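You operate a simulated robot arm through the tools that you are given. There is no shell and no other tool. Be economical: measure what you need, move in short steps, check, and stop when the job is done.

You run a simulated two-armed robot. Do the job below in one go: nothing can be reset, and whatever is moved stays where it is left.

TASK
Seal the teal slide from the white ribs with a ring of paint.
Fine: on the turntable, one whole ring; the brush ends up, the slide stays there.

The check looks at the end state, three seconds after you hand in, the way a careful person would. Anything else that was tipped, shoved, dropped, spilled or broken makes it a failure. Lids that push on must go on centred and level and be pressed home; caps that screw on are set level and turned clockwise until they are tight.

THE ROBOT
Two 7-joint arms with two-finger parallel grippers on one trunk, on a base that drives. Base frame: it is fixed to the floor where the robot stands at the start and does not move with it; the origin is under the middle of the robot, x ahead of it, y to its left, z up. Lengths are in m, angles in degrees, forces in N, time in s.
The left shoulder is at the start at [0.05, 0.165, 1.105], the right one opposite. With the tool pointing down near the work surface each hand reaches from about 0.2 to 0.68 m from the robot's upright axis, wherever it stands, measured 20 degrees to its own side. Places, roughly: black wheel of the ringing stand [-1, 2.3, 0.8]; blue slide [-1.25, 2.5, 0.75]; brush arm of the ringing stand [-1.2, 2.3, 0.9]; green slide [-1.25, 2.25, 0.75]; orange slide [-1.25, 2.25, 0.75]; purple slide [-1.25, 2.25, 0.75]; seat on the turntable of the ringing stand [-1.1, 2.3, 0.8]. Payload 3.91 kg a hand.
Tool frame (each hand has its own): the origin (TCP) lies between the finger pads and is the grasp point; the fingertips stand 0.03 m ahead of it; z points along the fingers, y is the line along which they close. Largest opening 0.11 m; finger width 0.02, thickness 0.01; the body of the gripper, 0.048 by 0.112 m, starts 0.055 m behind the TCP.
Orientation is told as [roll, pitch, yaw] about the base's x, y, z axes, in that order, counted from this pose: with the fingers straight down and closing along the base's y, the tool's x points along the base's -x, its y along +y and its z along -z.

THE INTERFACE
- The arms move only by the tool servo_tool. It takes "left_commands", "right_commands" or both (then of equal length, played together; a hand with none holds still); each is a list of rows, each a list of 3 entries, a list of its own where there are three numbers: the shift along the base's x, y, z in units of 30 mm (1.0 is 30 mm), then the turn, a rotation vector about the base's x, y, z in units of 4 degrees (1.0 is 4 degrees), then the closure, from 0 (fully open) to 1 (shut). In form: [[[x, y, z], [ax, ay, az], jaw], ...]. A call has 1 to 20 rows; each row shifts and turns the commanded pose from where the row before left it. A call with a number of a shift or a turn outside -1 to 1 is refused whole. Rows are played at 5 a second. More than 0.05 m and 8.6 degrees between two rows, or a gripper value outside its range, and nothing of the call is played. Where a pose cannot be reached the arm comes as near as it can. A force on the tool above 40 N (or 10 N above the force at the start of the call, whichever is more), or a blocked arm, ends the call early, and 0.2 s more pass. The fingers move at their own pace (about 0.045 m/s each) and stop on an object; they squeeze with about 31 N. The grip force told is the motor's: it shows also when the fingers shut on nothing. Time passes only in rows, and 0.2 s behind the last, so rows that do not move let the fingers close. The reply holds the time, the measured pose of the TCP, the force on the tool along the base axes, the opening and the grip force, in the units named above and with some noise, with the torque about the TCP (base axes, N m) and any sound that the robot's microphone picked up.
- Cameras (640 x 400 px; columns grow to the right, rows downward): "scene" is now at [0.1106, 0.0198, 1.2633]; the picture's right is [0.26, -0.96, 0.00], its down [-0.66, -0.18, -0.73] and it looks along [0.71, 0.19, -0.68] (base axes); focal length 250 px, centre (320, 200). "left" rides on the left gripper at [0.073, -0.017, -0.103] in its tool frame; the picture's right is [0.23, 0.97, 0.00], its down [-0.76, 0.18, -0.62] and it looks along [-0.61, 0.14, 0.78] (tool axes); focal length 222 px, centre (320, 200). "right" rides on the right gripper at [0.072, 0.017, -0.103] in its tool frame; the picture's right is [-0.23, 0.97, 0.00], its down [-0.76, -0.18, -0.62] and it looks along [-0.61, -0.14, 0.78] (tool axes); focal length 222 px, centre (320, 200). There is no depth. A picture from a camera that has moved, and an enlarged one, comes with that camera's place and axes in the base frame and with its lens.
- snapshot(camera): a new picture of that camera. No time passes.
- lift_body(by): slides the trunk up (or, below 0, down) by that many m; the arms and the scene camera ride with it, the base frame stays. It gives what a move gives, with no picture.
- drive_base(legs): drives the robot by 1 to 6 legs, each [ahead, left, turn to the left] in m, m and degrees, along the robot's own axes; the way and the turn of a leg run together, so that a leg with both is an arc; at most 1.5 m and 180 degrees a leg. The arms and the cameras ride along, it lands a little off, and it stops where it bumps. It gives what a move gives.
- head_to(pan, tilt): turns the head with the scene camera to pan (to the left, within 80 degrees either way) and tilt (down, from -29 to 69), counted from straight ahead of the robot. It gives what a move gives.
- close_up(camera, box): a new picture of the part [left, top, right, bottom] of that camera's present view, enlarged. No time passes.
- sign_off(): hands the job in; it is judged then, once.

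Go step by step. Nothing tells you exact positions but the pictures and the camera data: compare them with the known pose of the tool, close in by small moves and look again before you grip or let go. The budget is 120 turns and 108 pictures, counting those below and the enlarged ones. Unless the task says otherwise, let go and move clear before handing in, and close with one line.

The tools are called after "Emit:" as a command line: name --argument value ..., lists and objects as JSON in quotes. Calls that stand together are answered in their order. servo_tool: Moves the arms, as the interface text tells. Its arguments: {"type":"object","properties":{"left_commands":{"type":"array"},"right_commands":{"type":"array"}},"required":[]} The other tools are called the same way: lift_body (by) slides the trunk up or down; drive_base (legs) drives the base; head_to (pan, tilt) turns the head that bears the scene camera; snapshot (camera) takes a picture; close_up (camera, box) takes an enlarged picture of a part of a camera's view; sign_off () hands the job in.

At the start:

```text
time: 0.0
left_tcp_pos: [0.3601, 0.3179, 0.9739]
left_orientation: [-0.1, -0.1, 0.1]
left_contact_force: [0.2, 0.0, 0.1]
left_torque: [-0.02, 0.03, -0.01]
left_width: 0.11
left_grasp_force: 0.1
right_tcp_pos: [0.2874, -0.0184, 1.0655]
right_orientation: [0.0, 0.0, 0.1]
right_contact_force: [-0.3, -0.4, 0.2]
right_torque: [-0.01, 0.0, -0.01]
right_width: 0.1098
right_grasp_force: 0.1
trunk travel left (down, up): [-0.325, 0.178]
robot x, y, heading: [-0.0014, 0.0024, -0.3]
head pan, tilt: [15.3, 42.9]
```

scene: 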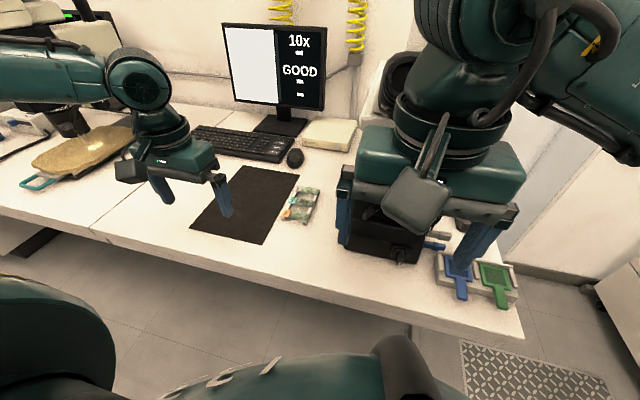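
right: 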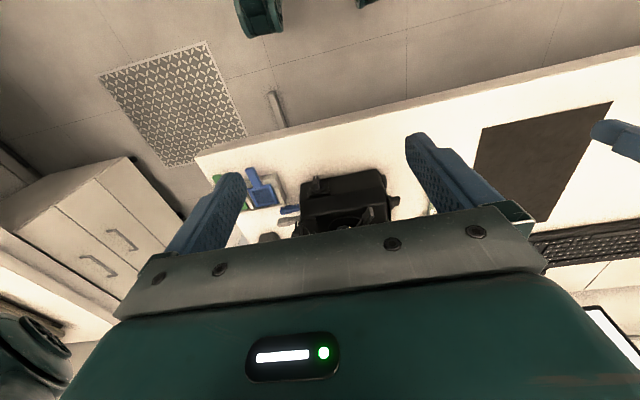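
left: 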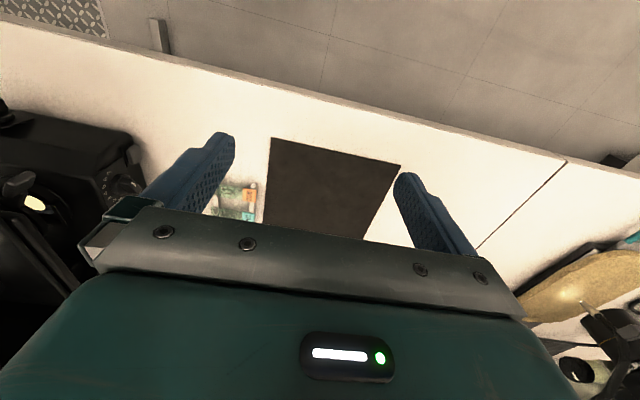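

I see the bench with the microscope ahead; the ringing stand should be behind and to the left of me, near [-1.1, 2.3]. I'll turn the head to look that way first.

Emit:
head_to --pan 80 --tilt 25

Emit:
snapshot --camera "scene"

Emit:
head_to --pan 35 --tilt 35

Emit:
snapshot --camera "scene"

```text
time: 1.4
left_tcp_pos: [0.3606, 0.3177, 0.9742]
left_orientation: [0.0, -0.1, 0.2]
left_contact_force: [0.0, -0.2, -0.2]
left_torque: [0.0, 0.0, -0.02]
left_width: 0.1101
left_grasp_force: 0.0
right_tcp_pos: [0.2868, -0.0176, 1.066]
right_orientation: [0.0, 0.0, 0.1]
right_contact_force: [0.8, 0.5, 1.1]
right_torque: [-0.01, -0.01, -0.03]
right_width: 0.11
right_grasp_force: 0.1
trunk travel left (down, up): [-0.325, 0.178]
robot x, y, heading: [-0.0009, 0.0004, -0.3]
head pan, tilt: [80.0, 25.0]
```

```text
104 pictures are left
camera scene: at [0.0467, 0.0885, 1.2908], right [0.98, -0.17, 0.0], down [-0.07, -0.42, -0.91], along [0.16, 0.89, -0.42], focal length 250 px, centre (320, 200)
```

scene: 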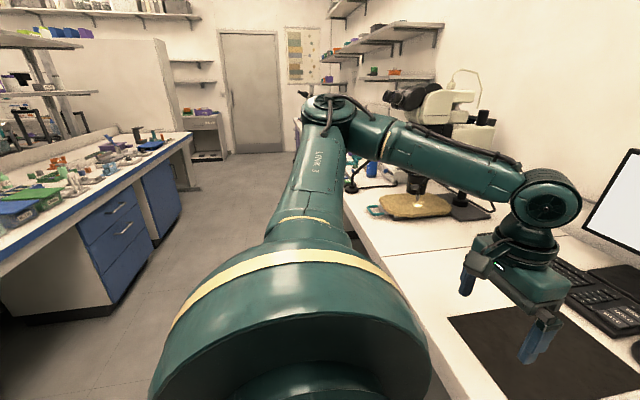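

```text
time: 2.5
left_tcp_pos: [0.3607, 0.3182, 0.9728]
left_orientation: [0.0, 0.0, 0.2]
left_contact_force: [0.5, -0.2, 0.8]
left_torque: [0.0, 0.04, 0.03]
left_width: 0.1099
left_grasp_force: 0.1
right_tcp_pos: [0.2866, -0.018, 1.0658]
right_orientation: [0.0, 0.0, 0.0]
right_contact_force: [0.4, -0.3, -0.2]
right_torque: [0.0, 0.01, -0.01]
right_width: 0.1101
right_grasp_force: 0.1
trunk travel left (down, up): [-0.325, 0.178]
robot x, y, heading: [-0.0014, -0.0035, 0.2]
head pan, tilt: [35.0, 35.0]
```

```text
103 pictures are left
camera scene: at [0.1027, 0.0484, 1.2751], right [0.57, -0.82, 0.0], down [-0.47, -0.33, -0.82], along [0.67, 0.47, -0.57], focal length 250 px, centre (320, 200)
```

scene: 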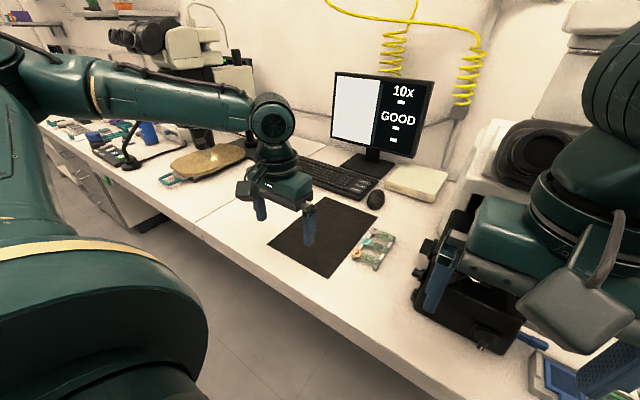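

The stand's bench runs along the left, with its front edge near x = -0.9. I'll back into the middle of the aisle, turn, drive up, and look.

Emit:
drive_base --legs '[[-0.25, 0, 0], [0, 0, 90], [1.2, 0, 0]]'

Emit:
head_to --pan 50 --tilt 25

Emit:
snapshot --camera "scene"

```text
time: 13.9
left_tcp_pos: [-0.5886, 1.5837, 0.9736]
left_orientation: [0.0, 0.0, 90.5]
left_contact_force: [0.4, -0.5, 0.2]
left_torque: [-0.02, 0.01, -0.03]
left_width: 0.11
left_grasp_force: 0.1
right_tcp_pos: [-0.2534, 1.5132, 1.0657]
right_orientation: [0.1, 0.0, 90.4]
right_contact_force: [0.2, -0.3, 0.6]
right_torque: [-0.02, 0.0, 0.0]
right_width: 0.1099
right_grasp_force: 0.2
trunk travel left (down, up): [-0.325, 0.178]
robot x, y, heading: [-0.2672, 1.2247, 90.7]
head pan, tilt: [35.0, 35.0]
```

```text
time: 14.7
left_tcp_pos: [-0.5894, 1.5841, 0.9734]
left_orientation: [-0.1, 0.0, 90.5]
left_contact_force: [0.0, 0.4, 0.1]
left_torque: [0.02, -0.04, 0.02]
left_width: 0.11
left_grasp_force: 0.0
right_tcp_pos: [-0.2527, 1.5131, 1.0658]
right_orientation: [0.0, 0.0, 90.6]
right_contact_force: [-0.5, -0.3, -0.4]
right_torque: [-0.05, 0.02, -0.02]
right_width: 0.11
right_grasp_force: 0.1
trunk travel left (down, up): [-0.325, 0.178]
robot x, y, heading: [-0.2683, 1.228, 90.4]
head pan, tilt: [50.0, 25.0]
```

```text
102 pictures are left
camera scene: at [-0.3385, 1.3115, 1.2908], right [0.64, 0.77, 0.0], down [0.33, -0.27, -0.91], along [-0.7, 0.58, -0.42], focal length 250 px, centre (320, 200)
```

scene: 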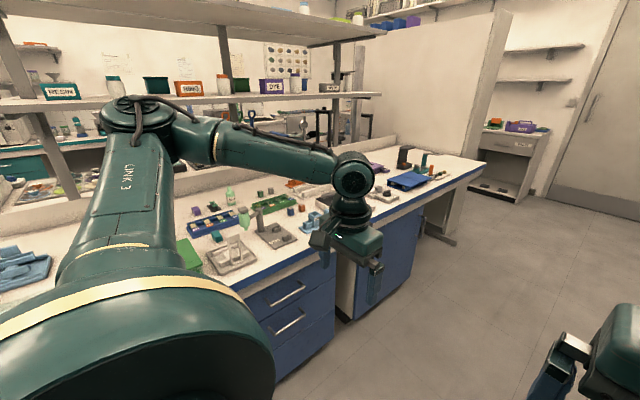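

The bench with the small tools is ahead on the left. I'll move up level with the stand and turn to face it.

Emit:
drive_base --legs '[[1.07, 0, 0], [0, 0, 90]]'

Emit:
head_to --pan 0 --tilt 35

Emit:
snapshot --camera "scene"

```text
time: 24.0
left_tcp_pos: [-0.6349, 1.9554, 0.9744]
left_orientation: [0.1, 0.0, -179.4]
left_contact_force: [0.5, 0.1, -0.5]
left_torque: [0.0, -0.01, 0.01]
left_width: 0.1101
left_grasp_force: 0.0
right_tcp_pos: [-0.5638, 2.2909, 1.0655]
right_orientation: [0.0, 0.0, -179.5]
right_contact_force: [-1.4, -0.1, 0.1]
right_torque: [0.01, -0.01, -0.01]
right_width: 0.1097
right_grasp_force: 0.0
trunk travel left (down, up): [-0.325, 0.178]
robot x, y, heading: [-0.2719, 2.2757, -179.6]
head pan, tilt: [50.0, 25.0]
```

```text
time: 25.1
left_tcp_pos: [-0.6337, 1.9556, 0.9727]
left_orientation: [0.0, 0.0, -179.4]
left_contact_force: [-0.5, -0.2, -0.4]
left_torque: [-0.01, -0.02, -0.02]
left_width: 0.1101
left_grasp_force: 0.1
right_tcp_pos: [-0.5655, 2.2926, 1.066]
right_orientation: [0.0, 0.0, -179.6]
right_contact_force: [0.1, 0.8, 0.2]
right_torque: [-0.01, 0.01, 0.01]
right_width: 0.1102
right_grasp_force: 0.0
trunk travel left (down, up): [-0.325, 0.178]
robot x, y, heading: [-0.2782, 2.2743, -179.6]
head pan, tilt: [0.0, 35.0]
```

```text
101 pictures are left
camera scene: at [-0.3923, 2.2732, 1.2751], right [-0.01, 1.0, 0.0], down [0.57, 0.01, -0.82], along [-0.82, -0.01, -0.57], focal length 250 px, centre (320, 200)
```

scene: 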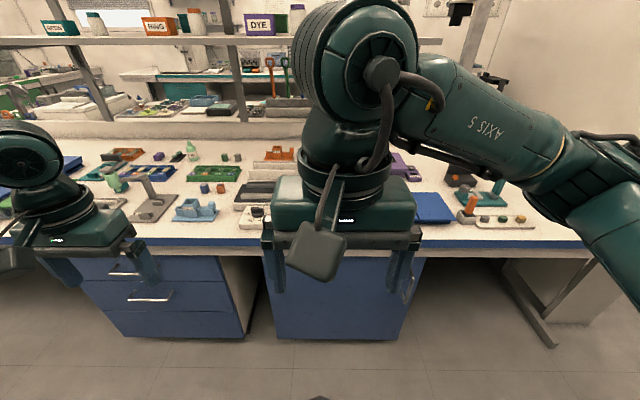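

The right hand blocks the view of the stand. I'll move it aside (+y) and look again.

Emit:
servo_tool --right_commands '[[[0, 1, 0], [0, 0, 0], 0], [[0, 1, 0], [0, 0, 0], 0], [[0, 1, 0], [0, 0, 0], 0], [[0, 1, 0], [0, 0, 0], 0], [[0, 1, 0], [0, 0, 0], 0], [[0, 1, 0], [0, 0, 0], 0], [[0, 1, 0], [0, 0, 0], 0], [[0, 1, 0], [0, 0, 0], 0], [[0, 1, 0], [0, 0, 0], 0]]'

Emit:
head_to --pan 0 --tilt 35

Emit:
snapshot --camera "scene"

Emit:
close_up --camera "scene" --box '[220, 130, 440, 268]'

```text
time: 27.1
left_tcp_pos: [-0.6348, 1.9557, 0.9746]
left_orientation: [0.1, -0.1, -179.5]
left_contact_force: [0.1, -0.5, -0.4]
left_torque: [-0.02, -0.02, 0.03]
left_width: 0.1099
left_grasp_force: 0.1
right_tcp_pos: [-0.5621, 2.564, 1.0636]
right_orientation: [0.0, 0.0, -179.4]
right_contact_force: [0.3, 0.3, 0.2]
right_torque: [0.02, -0.05, 0.01]
right_width: 0.1101
right_grasp_force: 0.1
trunk travel left (down, up): [-0.325, 0.178]
robot x, y, heading: [-0.2763, 2.2766, -179.5]
head pan, tilt: [0.0, 35.0]
```

```text
time: 27.7
left_tcp_pos: [-0.6354, 1.9557, 0.9723]
left_orientation: [0.0, 0.0, -179.4]
left_contact_force: [0.4, 0.2, 0.1]
left_torque: [0.02, -0.02, -0.01]
left_width: 0.11
left_grasp_force: 0.0
right_tcp_pos: [-0.5609, 2.5632, 1.0628]
right_orientation: [0.0, 0.0, -179.5]
right_contact_force: [0.9, -0.5, 0.4]
right_torque: [-0.02, 0.0, -0.04]
right_width: 0.11
right_grasp_force: 0.1
trunk travel left (down, up): [-0.325, 0.178]
robot x, y, heading: [-0.2777, 2.2779, -179.7]
head pan, tilt: [0.0, 35.0]
```

```text
100 pictures are left
camera scene: at [-0.3923, 2.2733, 1.2751], right [-0.01, 1.0, 0.0], down [0.57, 0.01, -0.82], along [-0.82, -0.01, -0.57], focal length 250 px, centre (320, 200)
```

scene: 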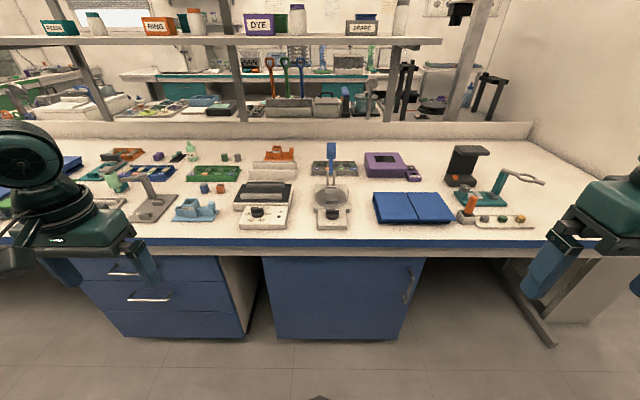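

```text
2.90 times, centred on (330, 199) of scene
camera zoom: at [-0.3923, 2.2733, 1.2751], right [-0.01, 1.0, 0.0], down [0.57, 0.01, -0.82], along [-0.82, -0.01, -0.57], focal length 725 px, centre (291, 203)
```

zoom: 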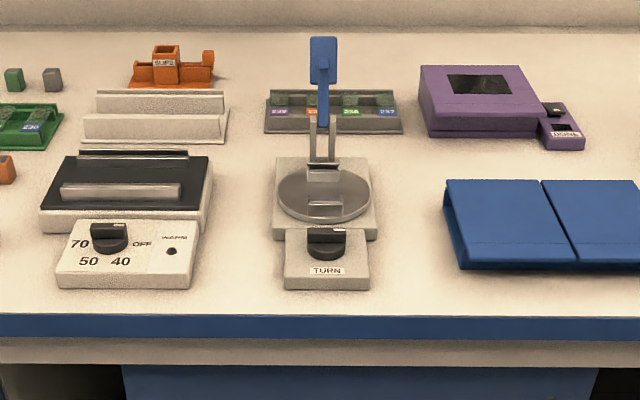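

The ringing stand (grey base, turntable, blue brush lever, black TURN wheel) is right ahead, with slide racks behind it. I'll drive closer and examine the racks.

Emit:
drive_base --legs '[[0.2, 0, 0]]'

Emit:
head_to --pan 0 --tilt 42

Emit:
close_up --camera "scene" --box '[220, 80, 420, 205]'

Emit:
close_up --camera "scene" --box '[20, 80, 260, 230]'

Emit:
close_up --camera "scene" --box '[360, 80, 600, 230]'

```text
time: 29.3
left_tcp_pos: [-0.8312, 1.9548, 0.9725]
left_orientation: [0.0, 0.1, -179.4]
left_contact_force: [-0.1, 0.6, -1.2]
left_torque: [-0.01, 0.0, 0.01]
left_width: 0.11
left_grasp_force: 0.0
right_tcp_pos: [-0.7572, 2.562, 1.0635]
right_orientation: [0.0, -0.1, -179.5]
right_contact_force: [0.3, 0.0, -0.1]
right_torque: [0.02, -0.03, -0.01]
right_width: 0.11
right_grasp_force: 0.1
trunk travel left (down, up): [-0.325, 0.178]
robot x, y, heading: [-0.4722, 2.2772, -179.7]
head pan, tilt: [0.0, 35.0]
```

```text
time: 30.0
left_tcp_pos: [-0.8307, 1.9537, 0.9745]
left_orientation: [0.0, 0.0, -179.4]
left_contact_force: [-0.5, 0.4, 0.1]
left_torque: [-0.01, 0.0, 0.0]
left_width: 0.1098
left_grasp_force: 0.1
right_tcp_pos: [-0.7584, 2.5609, 1.0641]
right_orientation: [0.0, 0.1, -179.5]
right_contact_force: [-1.0, 0.0, 0.6]
right_torque: [-0.04, 0.01, 0.01]
right_width: 0.11
right_grasp_force: 0.0
trunk travel left (down, up): [-0.325, 0.178]
robot x, y, heading: [-0.4722, 2.2771, -179.6]
head pan, tilt: [0.0, 42.0]
```

```text
3.20 times, centred on (320, 142) of scene
camera zoom: at [-0.5838, 2.2715, 1.2646], right [-0.01, 1.0, 0.0], down [0.67, 0.01, -0.74], along [-0.74, -0.01, -0.67], focal length 800 px, centre (320, 384)
```

zoom: 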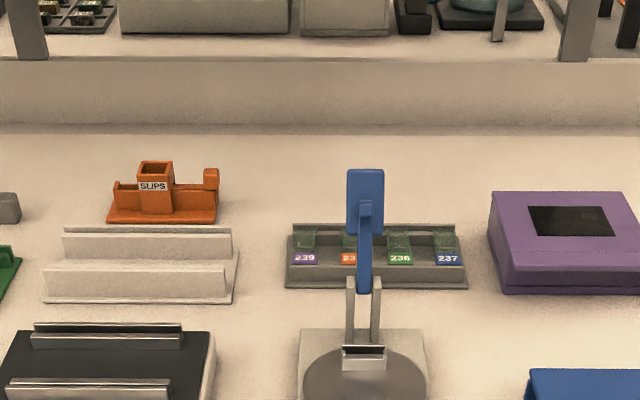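

```text
2.67 times, centred on (140, 155) of scene
camera zoom: at [-0.5838, 2.2715, 1.2646], right [-0.01, 1.0, 0.0], down [0.67, 0.01, -0.74], along [-0.74, -0.01, -0.67], focal length 667 px, centre (800, 320)
```

zoom: 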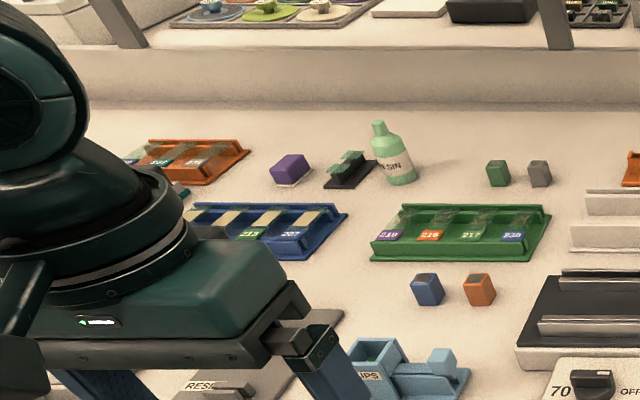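

```text
2.67 times, centred on (480, 155) of scene
camera zoom: at [-0.5838, 2.2715, 1.2646], right [-0.01, 1.0, 0.0], down [0.67, 0.01, -0.74], along [-0.74, -0.01, -0.67], focal length 667 px, centre (-107, 320)
```

zoom: 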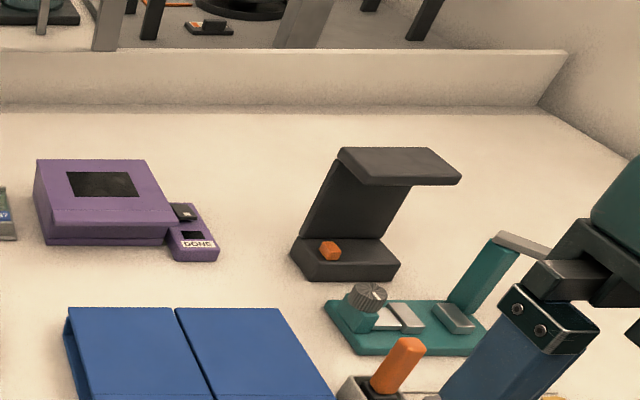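

The rack behind the stand shows purple, orange, green and blue labels, no teal one. I'll look with the left hand camera for white ribs and a teal slide.

Emit:
snapshot --camera "left"

Emit:
head_to --pan 45 --tilt 38

Emit:
snapshot --camera "scene"

```text
95 pictures are left
camera left: at [-0.7587, 1.9703, 1.0769], right [0.24, -0.97, 0.0], down [-0.76, -0.19, 0.62], along [-0.61, -0.15, -0.78], focal length 222 px, centre (320, 200)
```

left: 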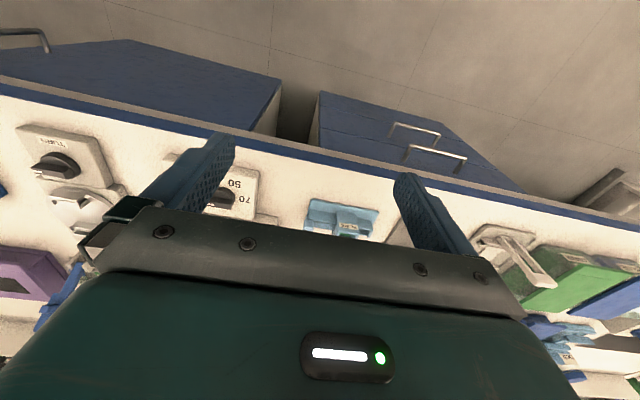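

```text
time: 31.1
left_tcp_pos: [-0.8306, 1.954, 0.9739]
left_orientation: [0.0, 0.1, -179.4]
left_contact_force: [-0.5, 0.2, 0.4]
left_torque: [0.0, -0.01, 0.01]
left_width: 0.1099
left_grasp_force: 0.0
right_tcp_pos: [-0.7572, 2.56, 1.0639]
right_orientation: [0.0, 0.0, -179.4]
right_contact_force: [1.1, 0.2, -0.4]
right_torque: [-0.01, 0.01, -0.01]
right_width: 0.11
right_grasp_force: 0.0
trunk travel left (down, up): [-0.325, 0.178]
robot x, y, heading: [-0.4712, 2.2732, -179.3]
head pan, tilt: [45.0, 38.0]
```

```text
94 pictures are left
camera scene: at [-0.5607, 2.2107, 1.2705], right [-0.71, 0.7, 0.0], down [0.43, 0.44, -0.79], along [-0.55, -0.56, -0.62], focal length 250 px, centre (320, 200)
```

scene: 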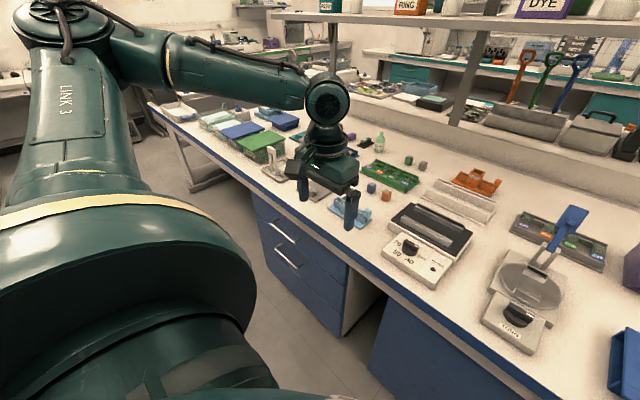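

There are more racks farther left (lower y). I'll retreat a little and slide along the bench that way to find the teal slide and the white ribs.

Emit:
drive_base --legs '[[-0.2, 0, 0], [0, 0.7, 0]]'

Emit:
head_to --pan 0 --tilt 35

Emit:
snapshot --camera "scene"

Emit:
close_up --camera "scene" --box '[190, 110, 430, 260]'

Emit:
close_up --camera "scene" --box '[0, 110, 240, 260]'

```text
time: 38.8
left_tcp_pos: [-0.6155, 1.2657, 0.974]
left_orientation: [0.0, -0.1, -179.1]
left_contact_force: [-0.2, 0.7, 0.8]
left_torque: [0.01, 0.01, -0.01]
left_width: 0.1098
left_grasp_force: 0.0
right_tcp_pos: [-0.5453, 1.8731, 1.0635]
right_orientation: [0.0, 0.1, -179.1]
right_contact_force: [-0.3, -0.4, -0.5]
right_torque: [-0.01, 0.0, -0.03]
right_width: 0.1101
right_grasp_force: 0.1
trunk travel left (down, up): [-0.325, 0.178]
robot x, y, heading: [-0.2612, 1.5899, -179.5]
head pan, tilt: [45.0, 38.0]
```

```text
time: 39.9
left_tcp_pos: [-0.6136, 1.2668, 0.974]
left_orientation: [0.1, 0.0, -179.1]
left_contact_force: [-0.6, -0.6, -0.2]
left_torque: [-0.01, 0.0, -0.03]
left_width: 0.1097
left_grasp_force: 0.0
right_tcp_pos: [-0.5457, 1.8731, 1.0629]
right_orientation: [0.0, 0.0, -179.2]
right_contact_force: [0.5, 0.5, 0.0]
right_torque: [-0.01, 0.01, 0.02]
right_width: 0.1102
right_grasp_force: 0.0
trunk travel left (down, up): [-0.325, 0.178]
robot x, y, heading: [-0.2585, 1.5861, -179.2]
head pan, tilt: [0.0, 35.0]
```

```text
93 pictures are left
camera scene: at [-0.3745, 1.5848, 1.2751], right [-0.02, 1.0, 0.0], down [0.57, 0.01, -0.82], along [-0.82, -0.01, -0.57], focal length 250 px, centre (320, 200)
```

scene: 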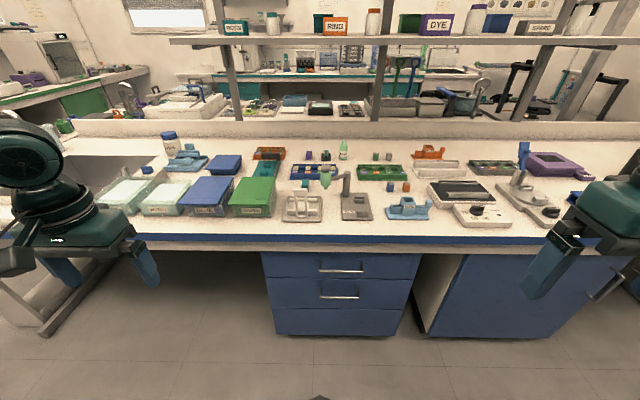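

```text
2.67 times, centred on (310, 185) of scene
camera zoom: at [-0.3745, 1.5848, 1.2751], right [-0.02, 1.0, 0.0], down [0.57, 0.01, -0.82], along [-0.82, -0.01, -0.57], focal length 667 px, centre (347, 240)
```

zoom: 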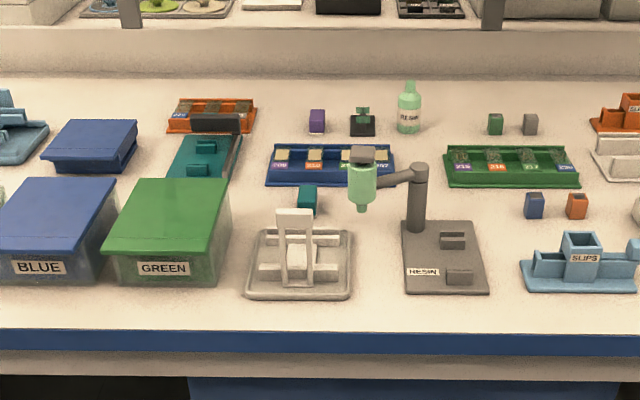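

```text
2.67 times, centred on (120, 185) of scene
camera zoom: at [-0.3745, 1.5848, 1.2751], right [-0.02, 1.0, 0.0], down [0.57, 0.01, -0.82], along [-0.82, -0.01, -0.57], focal length 667 px, centre (853, 240)
```

zoom: 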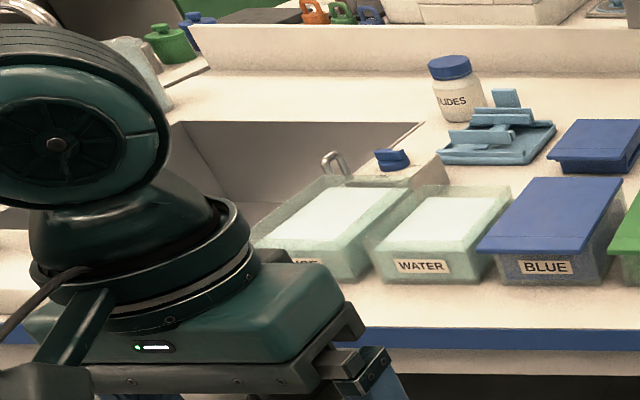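

Not found yet. The cream double-railed rack left of the grey one may hide a slide between its ribs, so I'll go back and look down into it with the trunk raised.

Emit:
drive_base --legs '[[0, -0.6, 0], [0.24, 0, 0]]'

Emit:
lift_body --by 0.17

Emit:
head_to --pan 0 --tilt 50

Emit:
snapshot --camera "scene"

Emit:
close_up --camera "scene" --box '[240, 90, 440, 215]'

```text
time: 47.0
left_tcp_pos: [-0.8631, 1.8503, 0.9733]
left_orientation: [0.0, 0.0, -179.0]
left_contact_force: [0.5, 0.3, -0.6]
left_torque: [-0.03, -0.01, 0.01]
left_width: 0.1099
left_grasp_force: 0.1
right_tcp_pos: [-0.7944, 2.4565, 1.0638]
right_orientation: [0.0, 0.0, -179.0]
right_contact_force: [0.3, 0.3, -0.1]
right_torque: [0.01, -0.02, 0.0]
right_width: 0.1101
right_grasp_force: 0.0
trunk travel left (down, up): [-0.325, 0.178]
robot x, y, heading: [-0.5032, 2.1699, -179.1]
head pan, tilt: [0.0, 35.0]
```

```text
time: 48.9
left_tcp_pos: [-0.8618, 1.8503, 1.1445]
left_orientation: [-0.1, 0.0, -179.0]
left_contact_force: [-0.4, -0.6, 1.0]
left_torque: [0.01, 0.0, 0.01]
left_width: 0.1102
left_grasp_force: 0.1
right_tcp_pos: [-0.7941, 2.457, 1.2335]
right_orientation: [0.0, 0.0, -179.0]
right_contact_force: [0.2, -0.4, -0.8]
right_torque: [-0.03, -0.01, 0.02]
right_width: 0.1098
right_grasp_force: 0.0
trunk travel left (down, up): [-0.495, 0.008]
robot x, y, heading: [-0.5051, 2.1734, -178.8]
head pan, tilt: [0.0, 35.0]
```

```text
time: 49.6
left_tcp_pos: [-0.8635, 1.8487, 1.1433]
left_orientation: [0.0, 0.0, -179.1]
left_contact_force: [-0.4, -0.2, -0.2]
left_torque: [0.03, 0.02, 0.0]
left_width: 0.11
left_grasp_force: 0.0
right_tcp_pos: [-0.7933, 2.4569, 1.2331]
right_orientation: [-0.1, 0.0, -179.0]
right_contact_force: [0.2, -0.3, -0.4]
right_torque: [0.0, 0.0, 0.0]
right_width: 0.11
right_grasp_force: 0.1
trunk travel left (down, up): [-0.495, 0.008]
robot x, y, heading: [-0.5062, 2.1775, -178.8]
head pan, tilt: [0.0, 50.0]
```

```text
90 pictures are left
camera scene: at [-0.6116, 2.1695, 1.4234], right [-0.02, 1.0, 0.0], down [0.77, 0.01, -0.64], along [-0.64, -0.01, -0.77], focal length 250 px, centre (320, 200)
```

scene: 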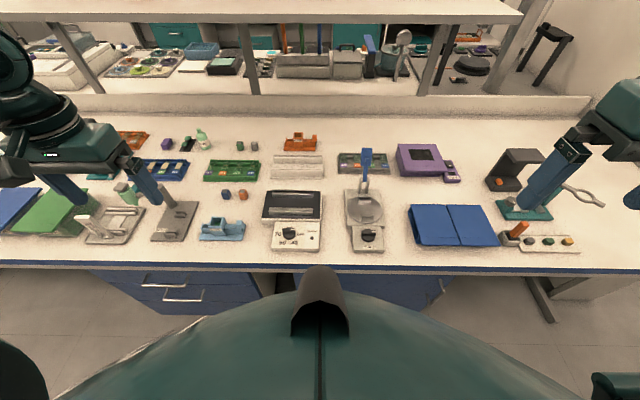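

```text
3.20 times, centred on (340, 152) of scene
camera zoom: at [-0.6116, 2.1695, 1.4234], right [-0.02, 1.0, 0.0], down [0.77, 0.01, -0.64], along [-0.64, -0.01, -0.77], focal length 800 px, centre (256, 352)
```

zoom: 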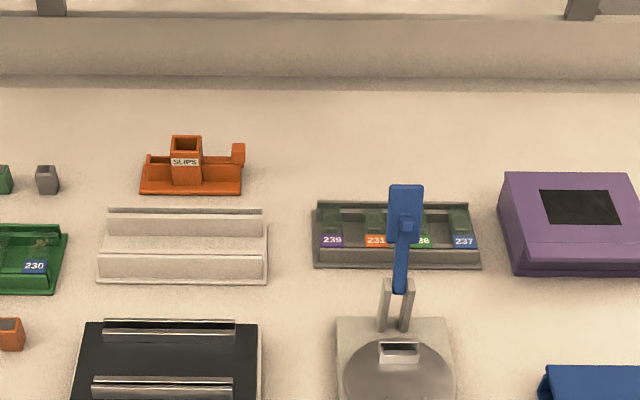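

The cream rack looks empty from here. I'll zoom in on the other candidates: the white jig on the left, the far-left racks and the right-hand things.

Emit:
close_up --camera "scene" --box '[70, 120, 262, 240]'

Emit:
close_up --camera "scene" --box '[440, 140, 600, 260]'

Emit:
close_up --camera "scene" --box '[262, 140, 332, 190]'

Emit:
snapshot --camera "right"

```text
3.33 times, centred on (166, 180) of scene
camera zoom: at [-0.6116, 2.1695, 1.4234], right [-0.02, 1.0, 0.0], down [0.77, 0.01, -0.64], along [-0.64, -0.01, -0.77], focal length 833 px, centre (833, 267)
```

zoom: 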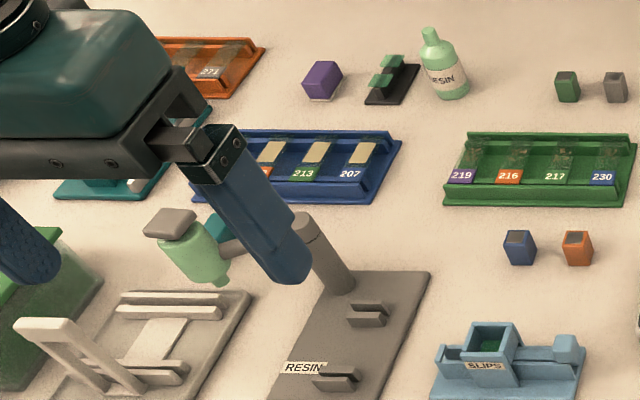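

```text
3.33 times, centred on (520, 200) of scene
camera zoom: at [-0.6116, 2.1695, 1.4234], right [-0.02, 1.0, 0.0], down [0.77, 0.01, -0.64], along [-0.64, -0.01, -0.77], focal length 833 px, centre (-347, 200)
```

zoom: 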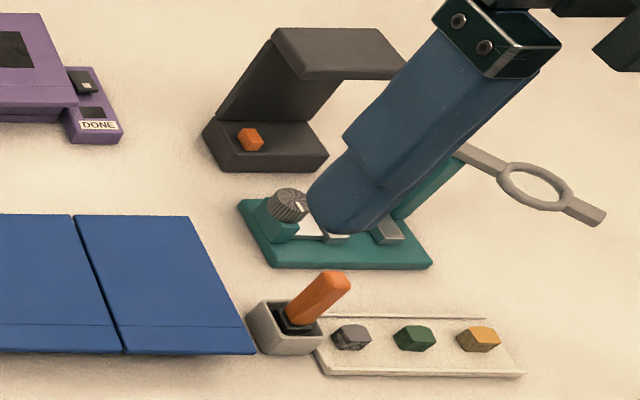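

```text
8.00 times, centred on (297, 165) of scene
camera zoom: at [-0.6116, 2.1695, 1.4234], right [-0.02, 1.0, 0.0], down [0.77, 0.01, -0.64], along [-0.64, -0.01, -0.77], focal length 2000 px, centre (504, 480)
```

zoom: 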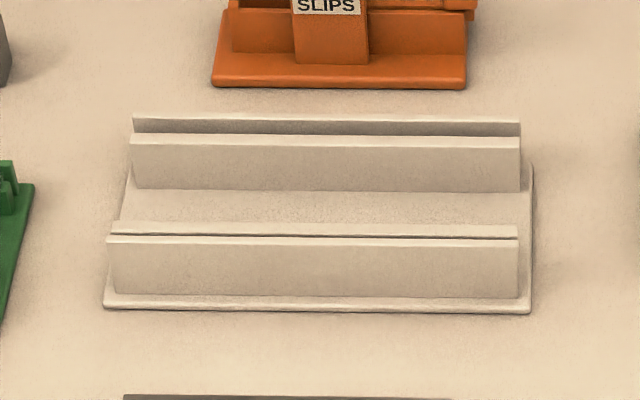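

```text
85 pictures are left
camera right: at [-0.7237, 2.4415, 1.3363], right [-0.21, -0.98, 0.0], down [-0.76, 0.17, 0.62], along [-0.61, 0.13, -0.78], focal length 222 px, centre (320, 200)
```

right: 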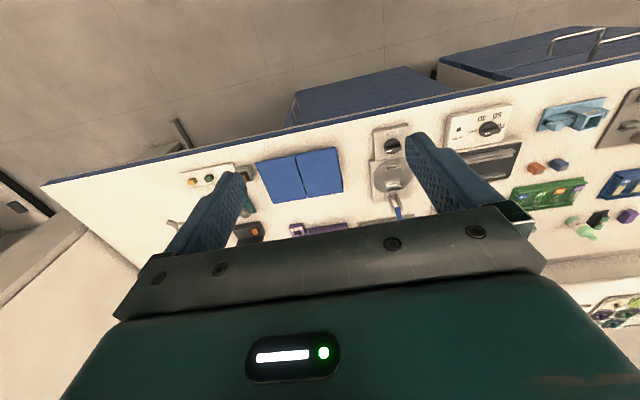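

The cream rack is empty, so the teal slide has been left elsewhere; the colourful item beside the black mat on the first bench looked like slides. I'll drive back and look there.

Emit:
drive_base --legs '[[-0.25, 0, 0], [0, 0, -90], [-1.2, 0, 0], [-0.85, 0, 0], [0, 0, -90]]'

Emit:
head_to --pan 0 --tilt 40

Emit:
snapshot --camera "scene"

```text
time: 68.9
left_tcp_pos: [0.1192, 0.4365, 1.1439]
left_orientation: [0.1, 0.0, 0.3]
left_contact_force: [-0.6, 0.0, -0.6]
left_torque: [0.01, 0.02, 0.02]
left_width: 0.1099
left_grasp_force: 0.1
right_tcp_pos: [0.043, -0.1697, 1.2325]
right_orientation: [-0.1, -0.1, 0.1]
right_contact_force: [-0.5, 0.6, -0.1]
right_torque: [-0.03, 0.01, 0.01]
right_width: 0.1099
right_grasp_force: 0.0
trunk travel left (down, up): [-0.495, 0.008]
robot x, y, heading: [-0.24, 0.1154, 0.1]
head pan, tilt: [0.0, 50.0]
```

```text
time: 69.6
left_tcp_pos: [0.1186, 0.437, 1.1439]
left_orientation: [0.0, 0.0, 0.3]
left_contact_force: [-0.7, -0.5, -0.4]
left_torque: [0.02, 0.0, -0.03]
left_width: 0.1098
left_grasp_force: 0.2
right_tcp_pos: [0.0423, -0.1695, 1.2322]
right_orientation: [0.0, 0.1, 0.1]
right_contact_force: [0.8, -1.3, 0.5]
right_torque: [0.03, 0.04, 0.03]
right_width: 0.1098
right_grasp_force: 0.1
trunk travel left (down, up): [-0.495, 0.008]
robot x, y, heading: [-0.2417, 0.1174, 0.0]
head pan, tilt: [0.0, 40.0]
```

```text
84 pictures are left
camera scene: at [-0.1249, 0.1163, 1.4375], right [0.0, -1.0, 0.0], down [-0.64, 0.0, -0.77], along [0.77, 0.0, -0.64], focal length 250 px, centre (320, 200)
```

scene: 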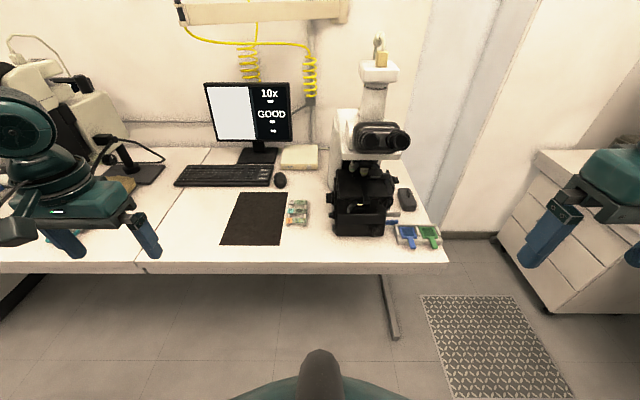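

Emit:
close_up --camera "scene" --box '[270, 180, 350, 240]'

Emit:
close_up --camera "scene" --box '[325, 180, 453, 260]'

```text
6.67 times, centred on (310, 210) of scene
camera zoom: at [-0.1249, 0.1163, 1.4375], right [0.0, -1.0, 0.0], down [-0.64, 0.0, -0.77], along [0.77, 0.0, -0.64], focal length 1667 px, centre (387, 133)
```

zoom: 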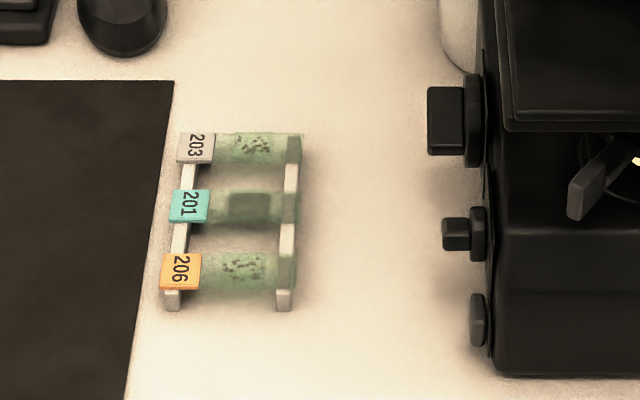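

```text
5.00 times, centred on (389, 220) of scene
camera zoom: at [-0.1249, 0.1163, 1.4375], right [0.0, -1.0, 0.0], down [-0.64, 0.0, -0.77], along [0.77, 0.0, -0.64], focal length 1250 px, centre (-25, 100)
```

zoom: 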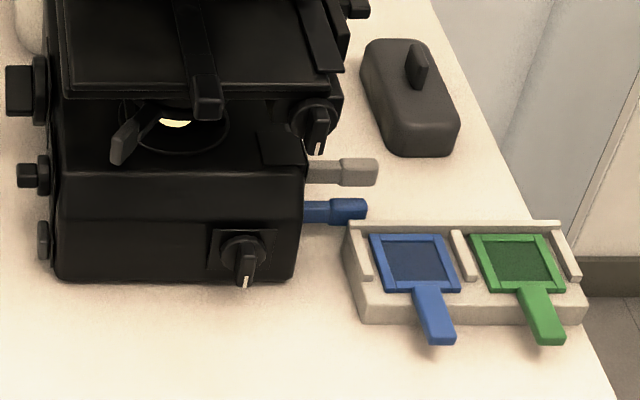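

Found: white ribs beside the black mat hold slides 203 (white), 201 (teal) and 206 (orange), with the teal one in the middle at about [0.615, 0.205]. I'll drive to where the left hand reaches it and lower the trunk again.

Emit:
drive_base --legs '[[0.27, -0.1, 0]]'

Emit:
lift_body --by -0.17

Emit:
head_to --pan 12 --tilt 50

Emit:
snapshot --camera "scene"

Emit:
snapshot --camera "left"

```text
time: 71.6
left_tcp_pos: [0.3927, 0.3361, 1.1437]
left_orientation: [0.0, 0.0, 0.3]
left_contact_force: [0.6, 0.5, -0.3]
left_torque: [-0.03, 0.0, 0.01]
left_width: 0.1104
left_grasp_force: 0.1
right_tcp_pos: [0.3149, -0.2705, 1.2332]
right_orientation: [0.1, 0.1, 0.3]
right_contact_force: [0.2, -0.6, 0.9]
right_torque: [-0.01, 0.02, 0.03]
right_width: 0.1098
right_grasp_force: 0.1
trunk travel left (down, up): [-0.495, 0.008]
robot x, y, heading: [0.0318, 0.0171, 0.4]
head pan, tilt: [0.0, 40.0]
```

```text
time: 73.5
left_tcp_pos: [0.392, 0.3362, 0.9742]
left_orientation: [0.0, 0.0, 0.4]
left_contact_force: [-0.5, 0.9, 0.0]
left_torque: [-0.01, -0.01, 0.01]
left_width: 0.1102
left_grasp_force: 0.1
right_tcp_pos: [0.3157, -0.2695, 1.065]
right_orientation: [-0.1, 0.0, 0.2]
right_contact_force: [-0.9, 0.2, 0.2]
right_torque: [-0.02, 0.0, -0.02]
right_width: 0.1102
right_grasp_force: 0.0
trunk travel left (down, up): [-0.325, 0.178]
robot x, y, heading: [0.0324, 0.0173, 0.2]
head pan, tilt: [0.0, 40.0]
```

```text
time: 74.3
left_tcp_pos: [0.3922, 0.3364, 0.9744]
left_orientation: [0.0, 0.0, 0.4]
left_contact_force: [0.2, -0.6, 0.6]
left_torque: [0.03, -0.02, 0.01]
left_width: 0.1101
left_grasp_force: 0.1
right_tcp_pos: [0.3153, -0.2704, 1.063]
right_orientation: [0.1, 0.0, 0.3]
right_contact_force: [-0.2, -1.4, 0.7]
right_torque: [-0.01, 0.02, 0.0]
right_width: 0.11
right_grasp_force: 0.0
trunk travel left (down, up): [-0.325, 0.178]
robot x, y, heading: [0.0297, 0.0168, 0.3]
head pan, tilt: [12.0, 50.0]
```

```text
81 pictures are left
camera scene: at [0.1381, 0.0319, 1.2534], right [0.21, -0.98, 0.0], down [-0.75, -0.16, -0.64], along [0.63, 0.14, -0.77], focal length 250 px, centre (320, 200)
```

scene: 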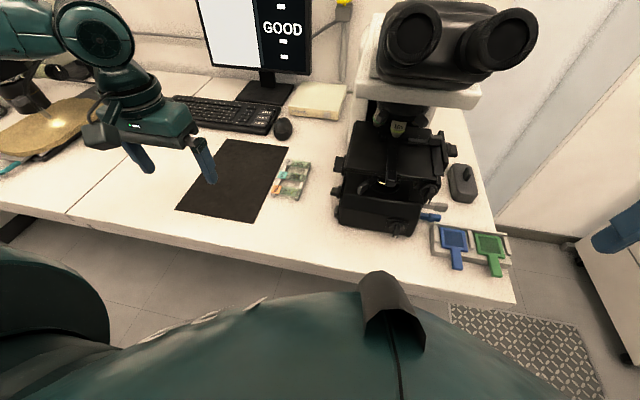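

```text
80 pictures are left
camera left: at [0.3189, 0.3182, 1.0769], right [-0.23, 0.97, 0.0], down [0.76, 0.18, 0.62], along [0.61, 0.14, -0.78], focal length 222 px, centre (320, 200)
```

left: 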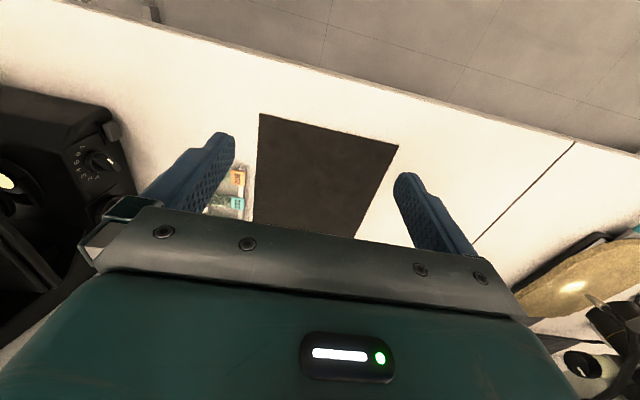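

The teal slide lies along y at about [0.61, 0.205, 0.765]. I'll bring the left hand above it while yawing -90° so the jaws close across the slide's width.

Emit:
servo_tool --left_commands '[[[0.3, -0.2, 0], [0, 0, -1], 0.4], [[0.3, -0.2, 0], [0, 0, -1], 0.4], [[0.3, -0.2, 0], [0, 0, -1], 0.4], [[0.3, -0.2, 0], [0, 0, -1], 0.4], [[0.3, -0.2, 0], [0, 0, -1], 0.4], [[0.3, -0.2, 0], [0, 0, -1], 0.4], [[0.3, -0.2, 0], [0, 0, -1], 0.4], [[0.3, -0.2, 0], [0, 0, -1], 0.4], [[0.3, -0.2, 0], [0, 0, -1], 0.4], [[0.3, -0.2, 0], [0, 0, -1], 0.4], [[0.3, -0.2, 0], [0, 0, -1], 0.4], [[0.3, -0.2, 0], [0, 0, -1], 0.4], [[0.3, -0.2, 0], [0, 0, -1], 0.4], [[0.3, -0.2, 0], [0, 0, -1], 0.4], [[0.3, -0.2, 0], [0, 0, -1], 0.4], [[0.3, -0.2, 0], [0, 0, -1], 0.4], [[0.3, -0.2, 0], [0, 0, -1], 0.4], [[0.3, -0.2, 0], [0, 0, -1], 0.4], [[0.3, -0.2, 0], [0, 0, -1], 0.4], [[0.3, -0.2, 0], [0, 0, -1], 0.4]]'

Emit:
servo_tool --left_commands '[[[0.4, -0.1, 0], [0, 0, -1], 0.55], [[0.4, -0.1, 0], [0, 0, -1], 0.55], [[0.4, -0.1, 0], [0, 0, -0.6], 0.55], [[0, 0, 0], [0, 0, 0], 0.55]]'

Emit:
snapshot --camera "left"

Emit:
snapshot --camera "scene"

```text
time: 78.5
left_tcp_pos: [0.5669, 0.2208, 0.975]
left_orientation: [0.1, -0.1, -79.8]
left_contact_force: [0.2, 0.2, 0.4]
left_torque: [0.01, -0.02, -0.02]
left_width: 0.066
left_grasp_force: 0.0
left hand out of reach, approached as far as the arm can: row 20
right_tcp_pos: [0.3156, -0.2708, 1.0629]
right_orientation: [0.0, 0.0, 0.2]
right_contact_force: [0.3, 0.3, 0.5]
right_torque: [0.01, -0.02, 0.02]
right_width: 0.1098
right_grasp_force: 0.0
trunk travel left (down, up): [-0.325, 0.178]
robot x, y, heading: [0.0332, 0.0169, 0.1]
head pan, tilt: [12.0, 50.0]
```

```text
time: 79.5
left_tcp_pos: [0.5763, 0.2323, 0.979]
left_orientation: [0.1, -0.1, -90.2]
left_contact_force: [-0.2, 0.1, 0.4]
left_torque: [0.03, 0.0, 0.01]
left_width: 0.0497
left_grasp_force: 0.0
left hand out of reach, approached as far as the arm can: row 1, 2, 3
right_tcp_pos: [0.3161, -0.2704, 1.0625]
right_orientation: [0.0, 0.1, 0.1]
right_contact_force: [-0.2, -0.2, -0.1]
right_torque: [-0.01, -0.01, -0.01]
right_width: 0.1099
right_grasp_force: 0.0
trunk travel left (down, up): [-0.325, 0.178]
robot x, y, heading: [0.0322, 0.0155, 0.4]
head pan, tilt: [12.0, 50.0]
```

```text
79 pictures are left
camera left: at [0.5585, 0.3035, 1.0821], right [0.97, 0.22, 0.0], down [0.17, -0.76, 0.62], along [0.14, -0.61, -0.78], focal length 222 px, centre (320, 200)
```

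left: 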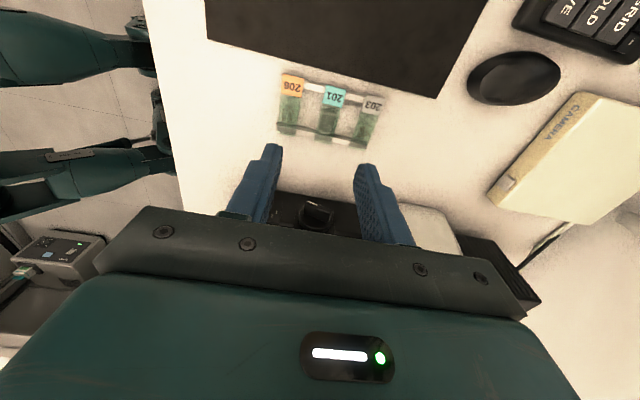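

```text
78 pictures are left
camera scene: at [0.1381, 0.0319, 1.2533], right [0.21, -0.98, 0.0], down [-0.75, -0.16, -0.64], along [0.63, 0.14, -0.77], focal length 250 px, centre (320, 200)
```

scene: 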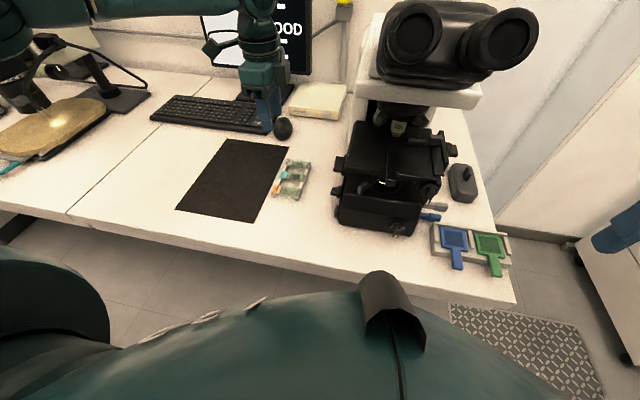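

The view from the left hand is good: teal slide centre about [0.597, 0.205]. The arm is at its reach limit, so I'll drive a bit closer and to the left.

Emit:
drive_base --legs '[[0.06, 0.02, 0]]'

Emit:
servo_tool --left_commands '[[[0, 0, -0.5], [0, 0, 0], 0.55], [[0, 0, -0.5], [0, 0, 0], 0.55]]'

Emit:
snapshot --camera "left"

```text
time: 80.5
left_tcp_pos: [0.6365, 0.2509, 0.9788]
left_orientation: [0.0, 0.0, -90.2]
left_contact_force: [0.4, -0.5, -0.6]
left_torque: [-0.01, -0.01, -0.02]
left_width: 0.0494
left_grasp_force: 0.0
right_tcp_pos: [0.3755, -0.2508, 1.0634]
right_orientation: [0.0, 0.0, 0.0]
right_contact_force: [0.8, 0.0, -0.2]
right_torque: [0.02, -0.03, 0.0]
right_width: 0.1102
right_grasp_force: 0.1
trunk travel left (down, up): [-0.325, 0.178]
robot x, y, heading: [0.0937, 0.0378, -0.0]
head pan, tilt: [12.0, 50.0]
```

```text
time: 81.1
left_tcp_pos: [0.633, 0.253, 0.9492]
left_orientation: [0.2, -0.2, -90.2]
left_contact_force: [-0.3, 0.5, 0.1]
left_torque: [0.02, -0.02, 0.04]
left_width: 0.0496
left_grasp_force: 0.1
left hand out of reach, approached as far as the arm can: row 2
right_tcp_pos: [0.3746, -0.2504, 1.063]
right_orientation: [0.1, 0.1, 0.1]
right_contact_force: [0.2, 0.4, 0.0]
right_torque: [-0.01, -0.01, 0.0]
right_width: 0.1098
right_grasp_force: 0.0
trunk travel left (down, up): [-0.325, 0.178]
robot x, y, heading: [0.0928, 0.0378, 0.1]
head pan, tilt: [12.0, 50.0]
```

```text
77 pictures are left
camera left: at [0.6144, 0.3251, 1.053], right [0.97, 0.22, 0.0], down [0.17, -0.76, 0.63], along [0.14, -0.61, -0.78], focal length 222 px, centre (320, 200)
```

left: 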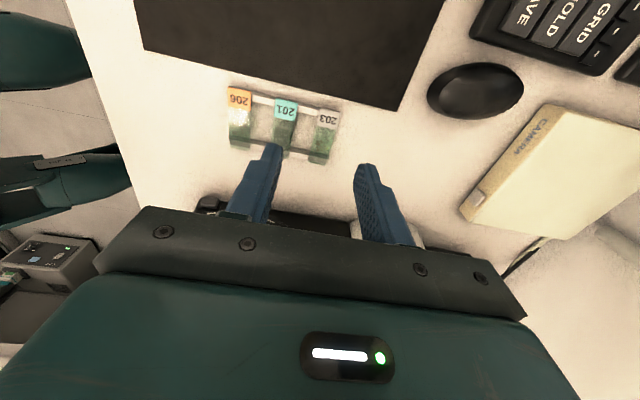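

The teal slide is now placed near x 0.59, y 0.205. I'll move over it and down to about 0.90.

Emit:
servo_tool --left_commands '[[[-0.35, -0.4, 0], [0, 0, 0], 0.55], [[-0.35, -0.4, 0], [0, 0, 0], 0.55], [[-0.35, -0.4, -0.3], [0, 0, 0], 0.55], [[-0.35, -0.4, -0.6], [0, 0, 0], 0.55], [[0, 0, -0.6], [0, 0, 0], 0.55], [[0, 0, 0], [0, 0, 0], 0.55]]'

Emit:
snapshot --camera "left"

```text
time: 82.5
left_tcp_pos: [0.5843, 0.2143, 0.91]
left_orientation: [0.1, -0.2, -90.2]
left_contact_force: [-0.4, 0.2, 0.0]
left_torque: [0.0, -0.01, -0.01]
left_width: 0.0495
left_grasp_force: 0.1
left hand out of reach, approached as far as the arm can: row 4, 5
right_tcp_pos: [0.3751, -0.2497, 1.0626]
right_orientation: [0.0, 0.0, 0.1]
right_contact_force: [0.6, 0.3, -0.9]
right_torque: [0.01, 0.0, -0.02]
right_width: 0.11
right_grasp_force: 0.1
trunk travel left (down, up): [-0.325, 0.178]
robot x, y, heading: [0.0938, 0.0375, 0.1]
head pan, tilt: [12.0, 50.0]
```

```text
76 pictures are left
camera left: at [0.5655, 0.2867, 1.0126], right [0.97, 0.22, 0.0], down [0.17, -0.76, 0.63], along [0.14, -0.61, -0.78], focal length 222 px, centre (320, 200)
```

left: 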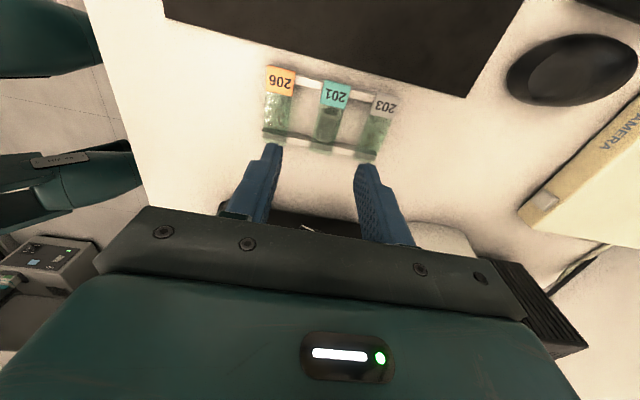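

The left hand is near its limit at this height; lowering the trunk should help. I'll lower it a little, then step to the slide's centre.

Emit:
lift_body --by -0.06

Emit:
servo_tool --left_commands '[[[0.15, -0.15, 0], [0, 0, 0], 0.55], [[0.15, -0.15, 0], [0, 0, 0], 0.55], [[0, 0, 0], [0, 0, 0], 0.55]]'

Emit:
snapshot --camera "left"

Emit:
snapshot --camera "scene"

```text
time: 83.5
left_tcp_pos: [0.5834, 0.2147, 0.8505]
left_orientation: [0.3, -0.2, -90.1]
left_contact_force: [0.0, -0.5, 0.0]
left_torque: [-0.01, -0.01, 0.0]
left_width: 0.0496
left_grasp_force: 0.1
right_tcp_pos: [0.3754, -0.2502, 1.0027]
right_orientation: [0.0, 0.0, 0.1]
right_contact_force: [-0.1, -0.4, -0.2]
right_torque: [0.0, 0.02, 0.01]
right_width: 0.1101
right_grasp_force: 0.1
trunk travel left (down, up): [-0.265, 0.238]
robot x, y, heading: [0.0928, 0.04, 0.2]
head pan, tilt: [12.0, 50.0]
```

```text
time: 84.3
left_tcp_pos: [0.5834, 0.2156, 0.8498]
left_orientation: [0.2, -0.2, -90.3]
left_contact_force: [-0.5, 0.3, -0.4]
left_torque: [-0.01, -0.03, -0.04]
left_width: 0.0495
left_grasp_force: 0.1
left hand out of reach, approached as far as the arm can: row 1, 2
right_tcp_pos: [0.3745, -0.2495, 1.0036]
right_orientation: [0.0, -0.1, 0.1]
right_contact_force: [0.0, -0.5, 0.0]
right_torque: [0.0, -0.04, -0.02]
right_width: 0.11
right_grasp_force: 0.0
trunk travel left (down, up): [-0.265, 0.238]
robot x, y, heading: [0.0913, 0.0358, 0.4]
head pan, tilt: [12.0, 50.0]
```

```text
75 pictures are left
camera left: at [0.5656, 0.2868, 0.9527], right [0.97, 0.22, 0.0], down [0.17, -0.76, 0.63], along [0.14, -0.61, -0.78], focal length 222 px, centre (320, 200)
```

left: 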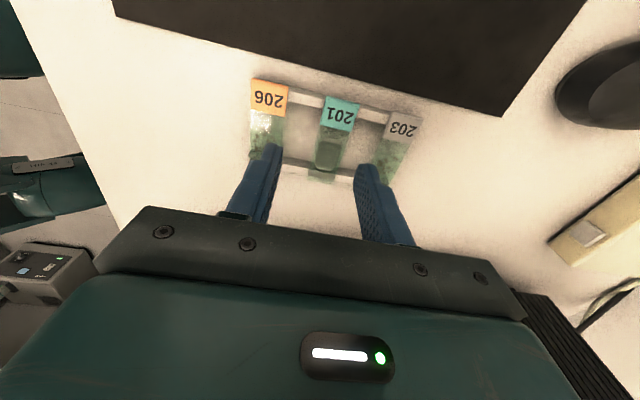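

```text
74 pictures are left
camera scene: at [0.1979, 0.0519, 1.1933], right [0.21, -0.98, 0.0], down [-0.75, -0.16, -0.64], along [0.63, 0.14, -0.77], focal length 250 px, centre (320, 200)
```

scene: 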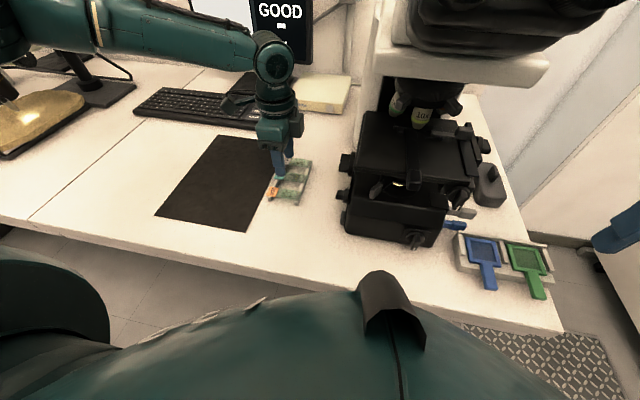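

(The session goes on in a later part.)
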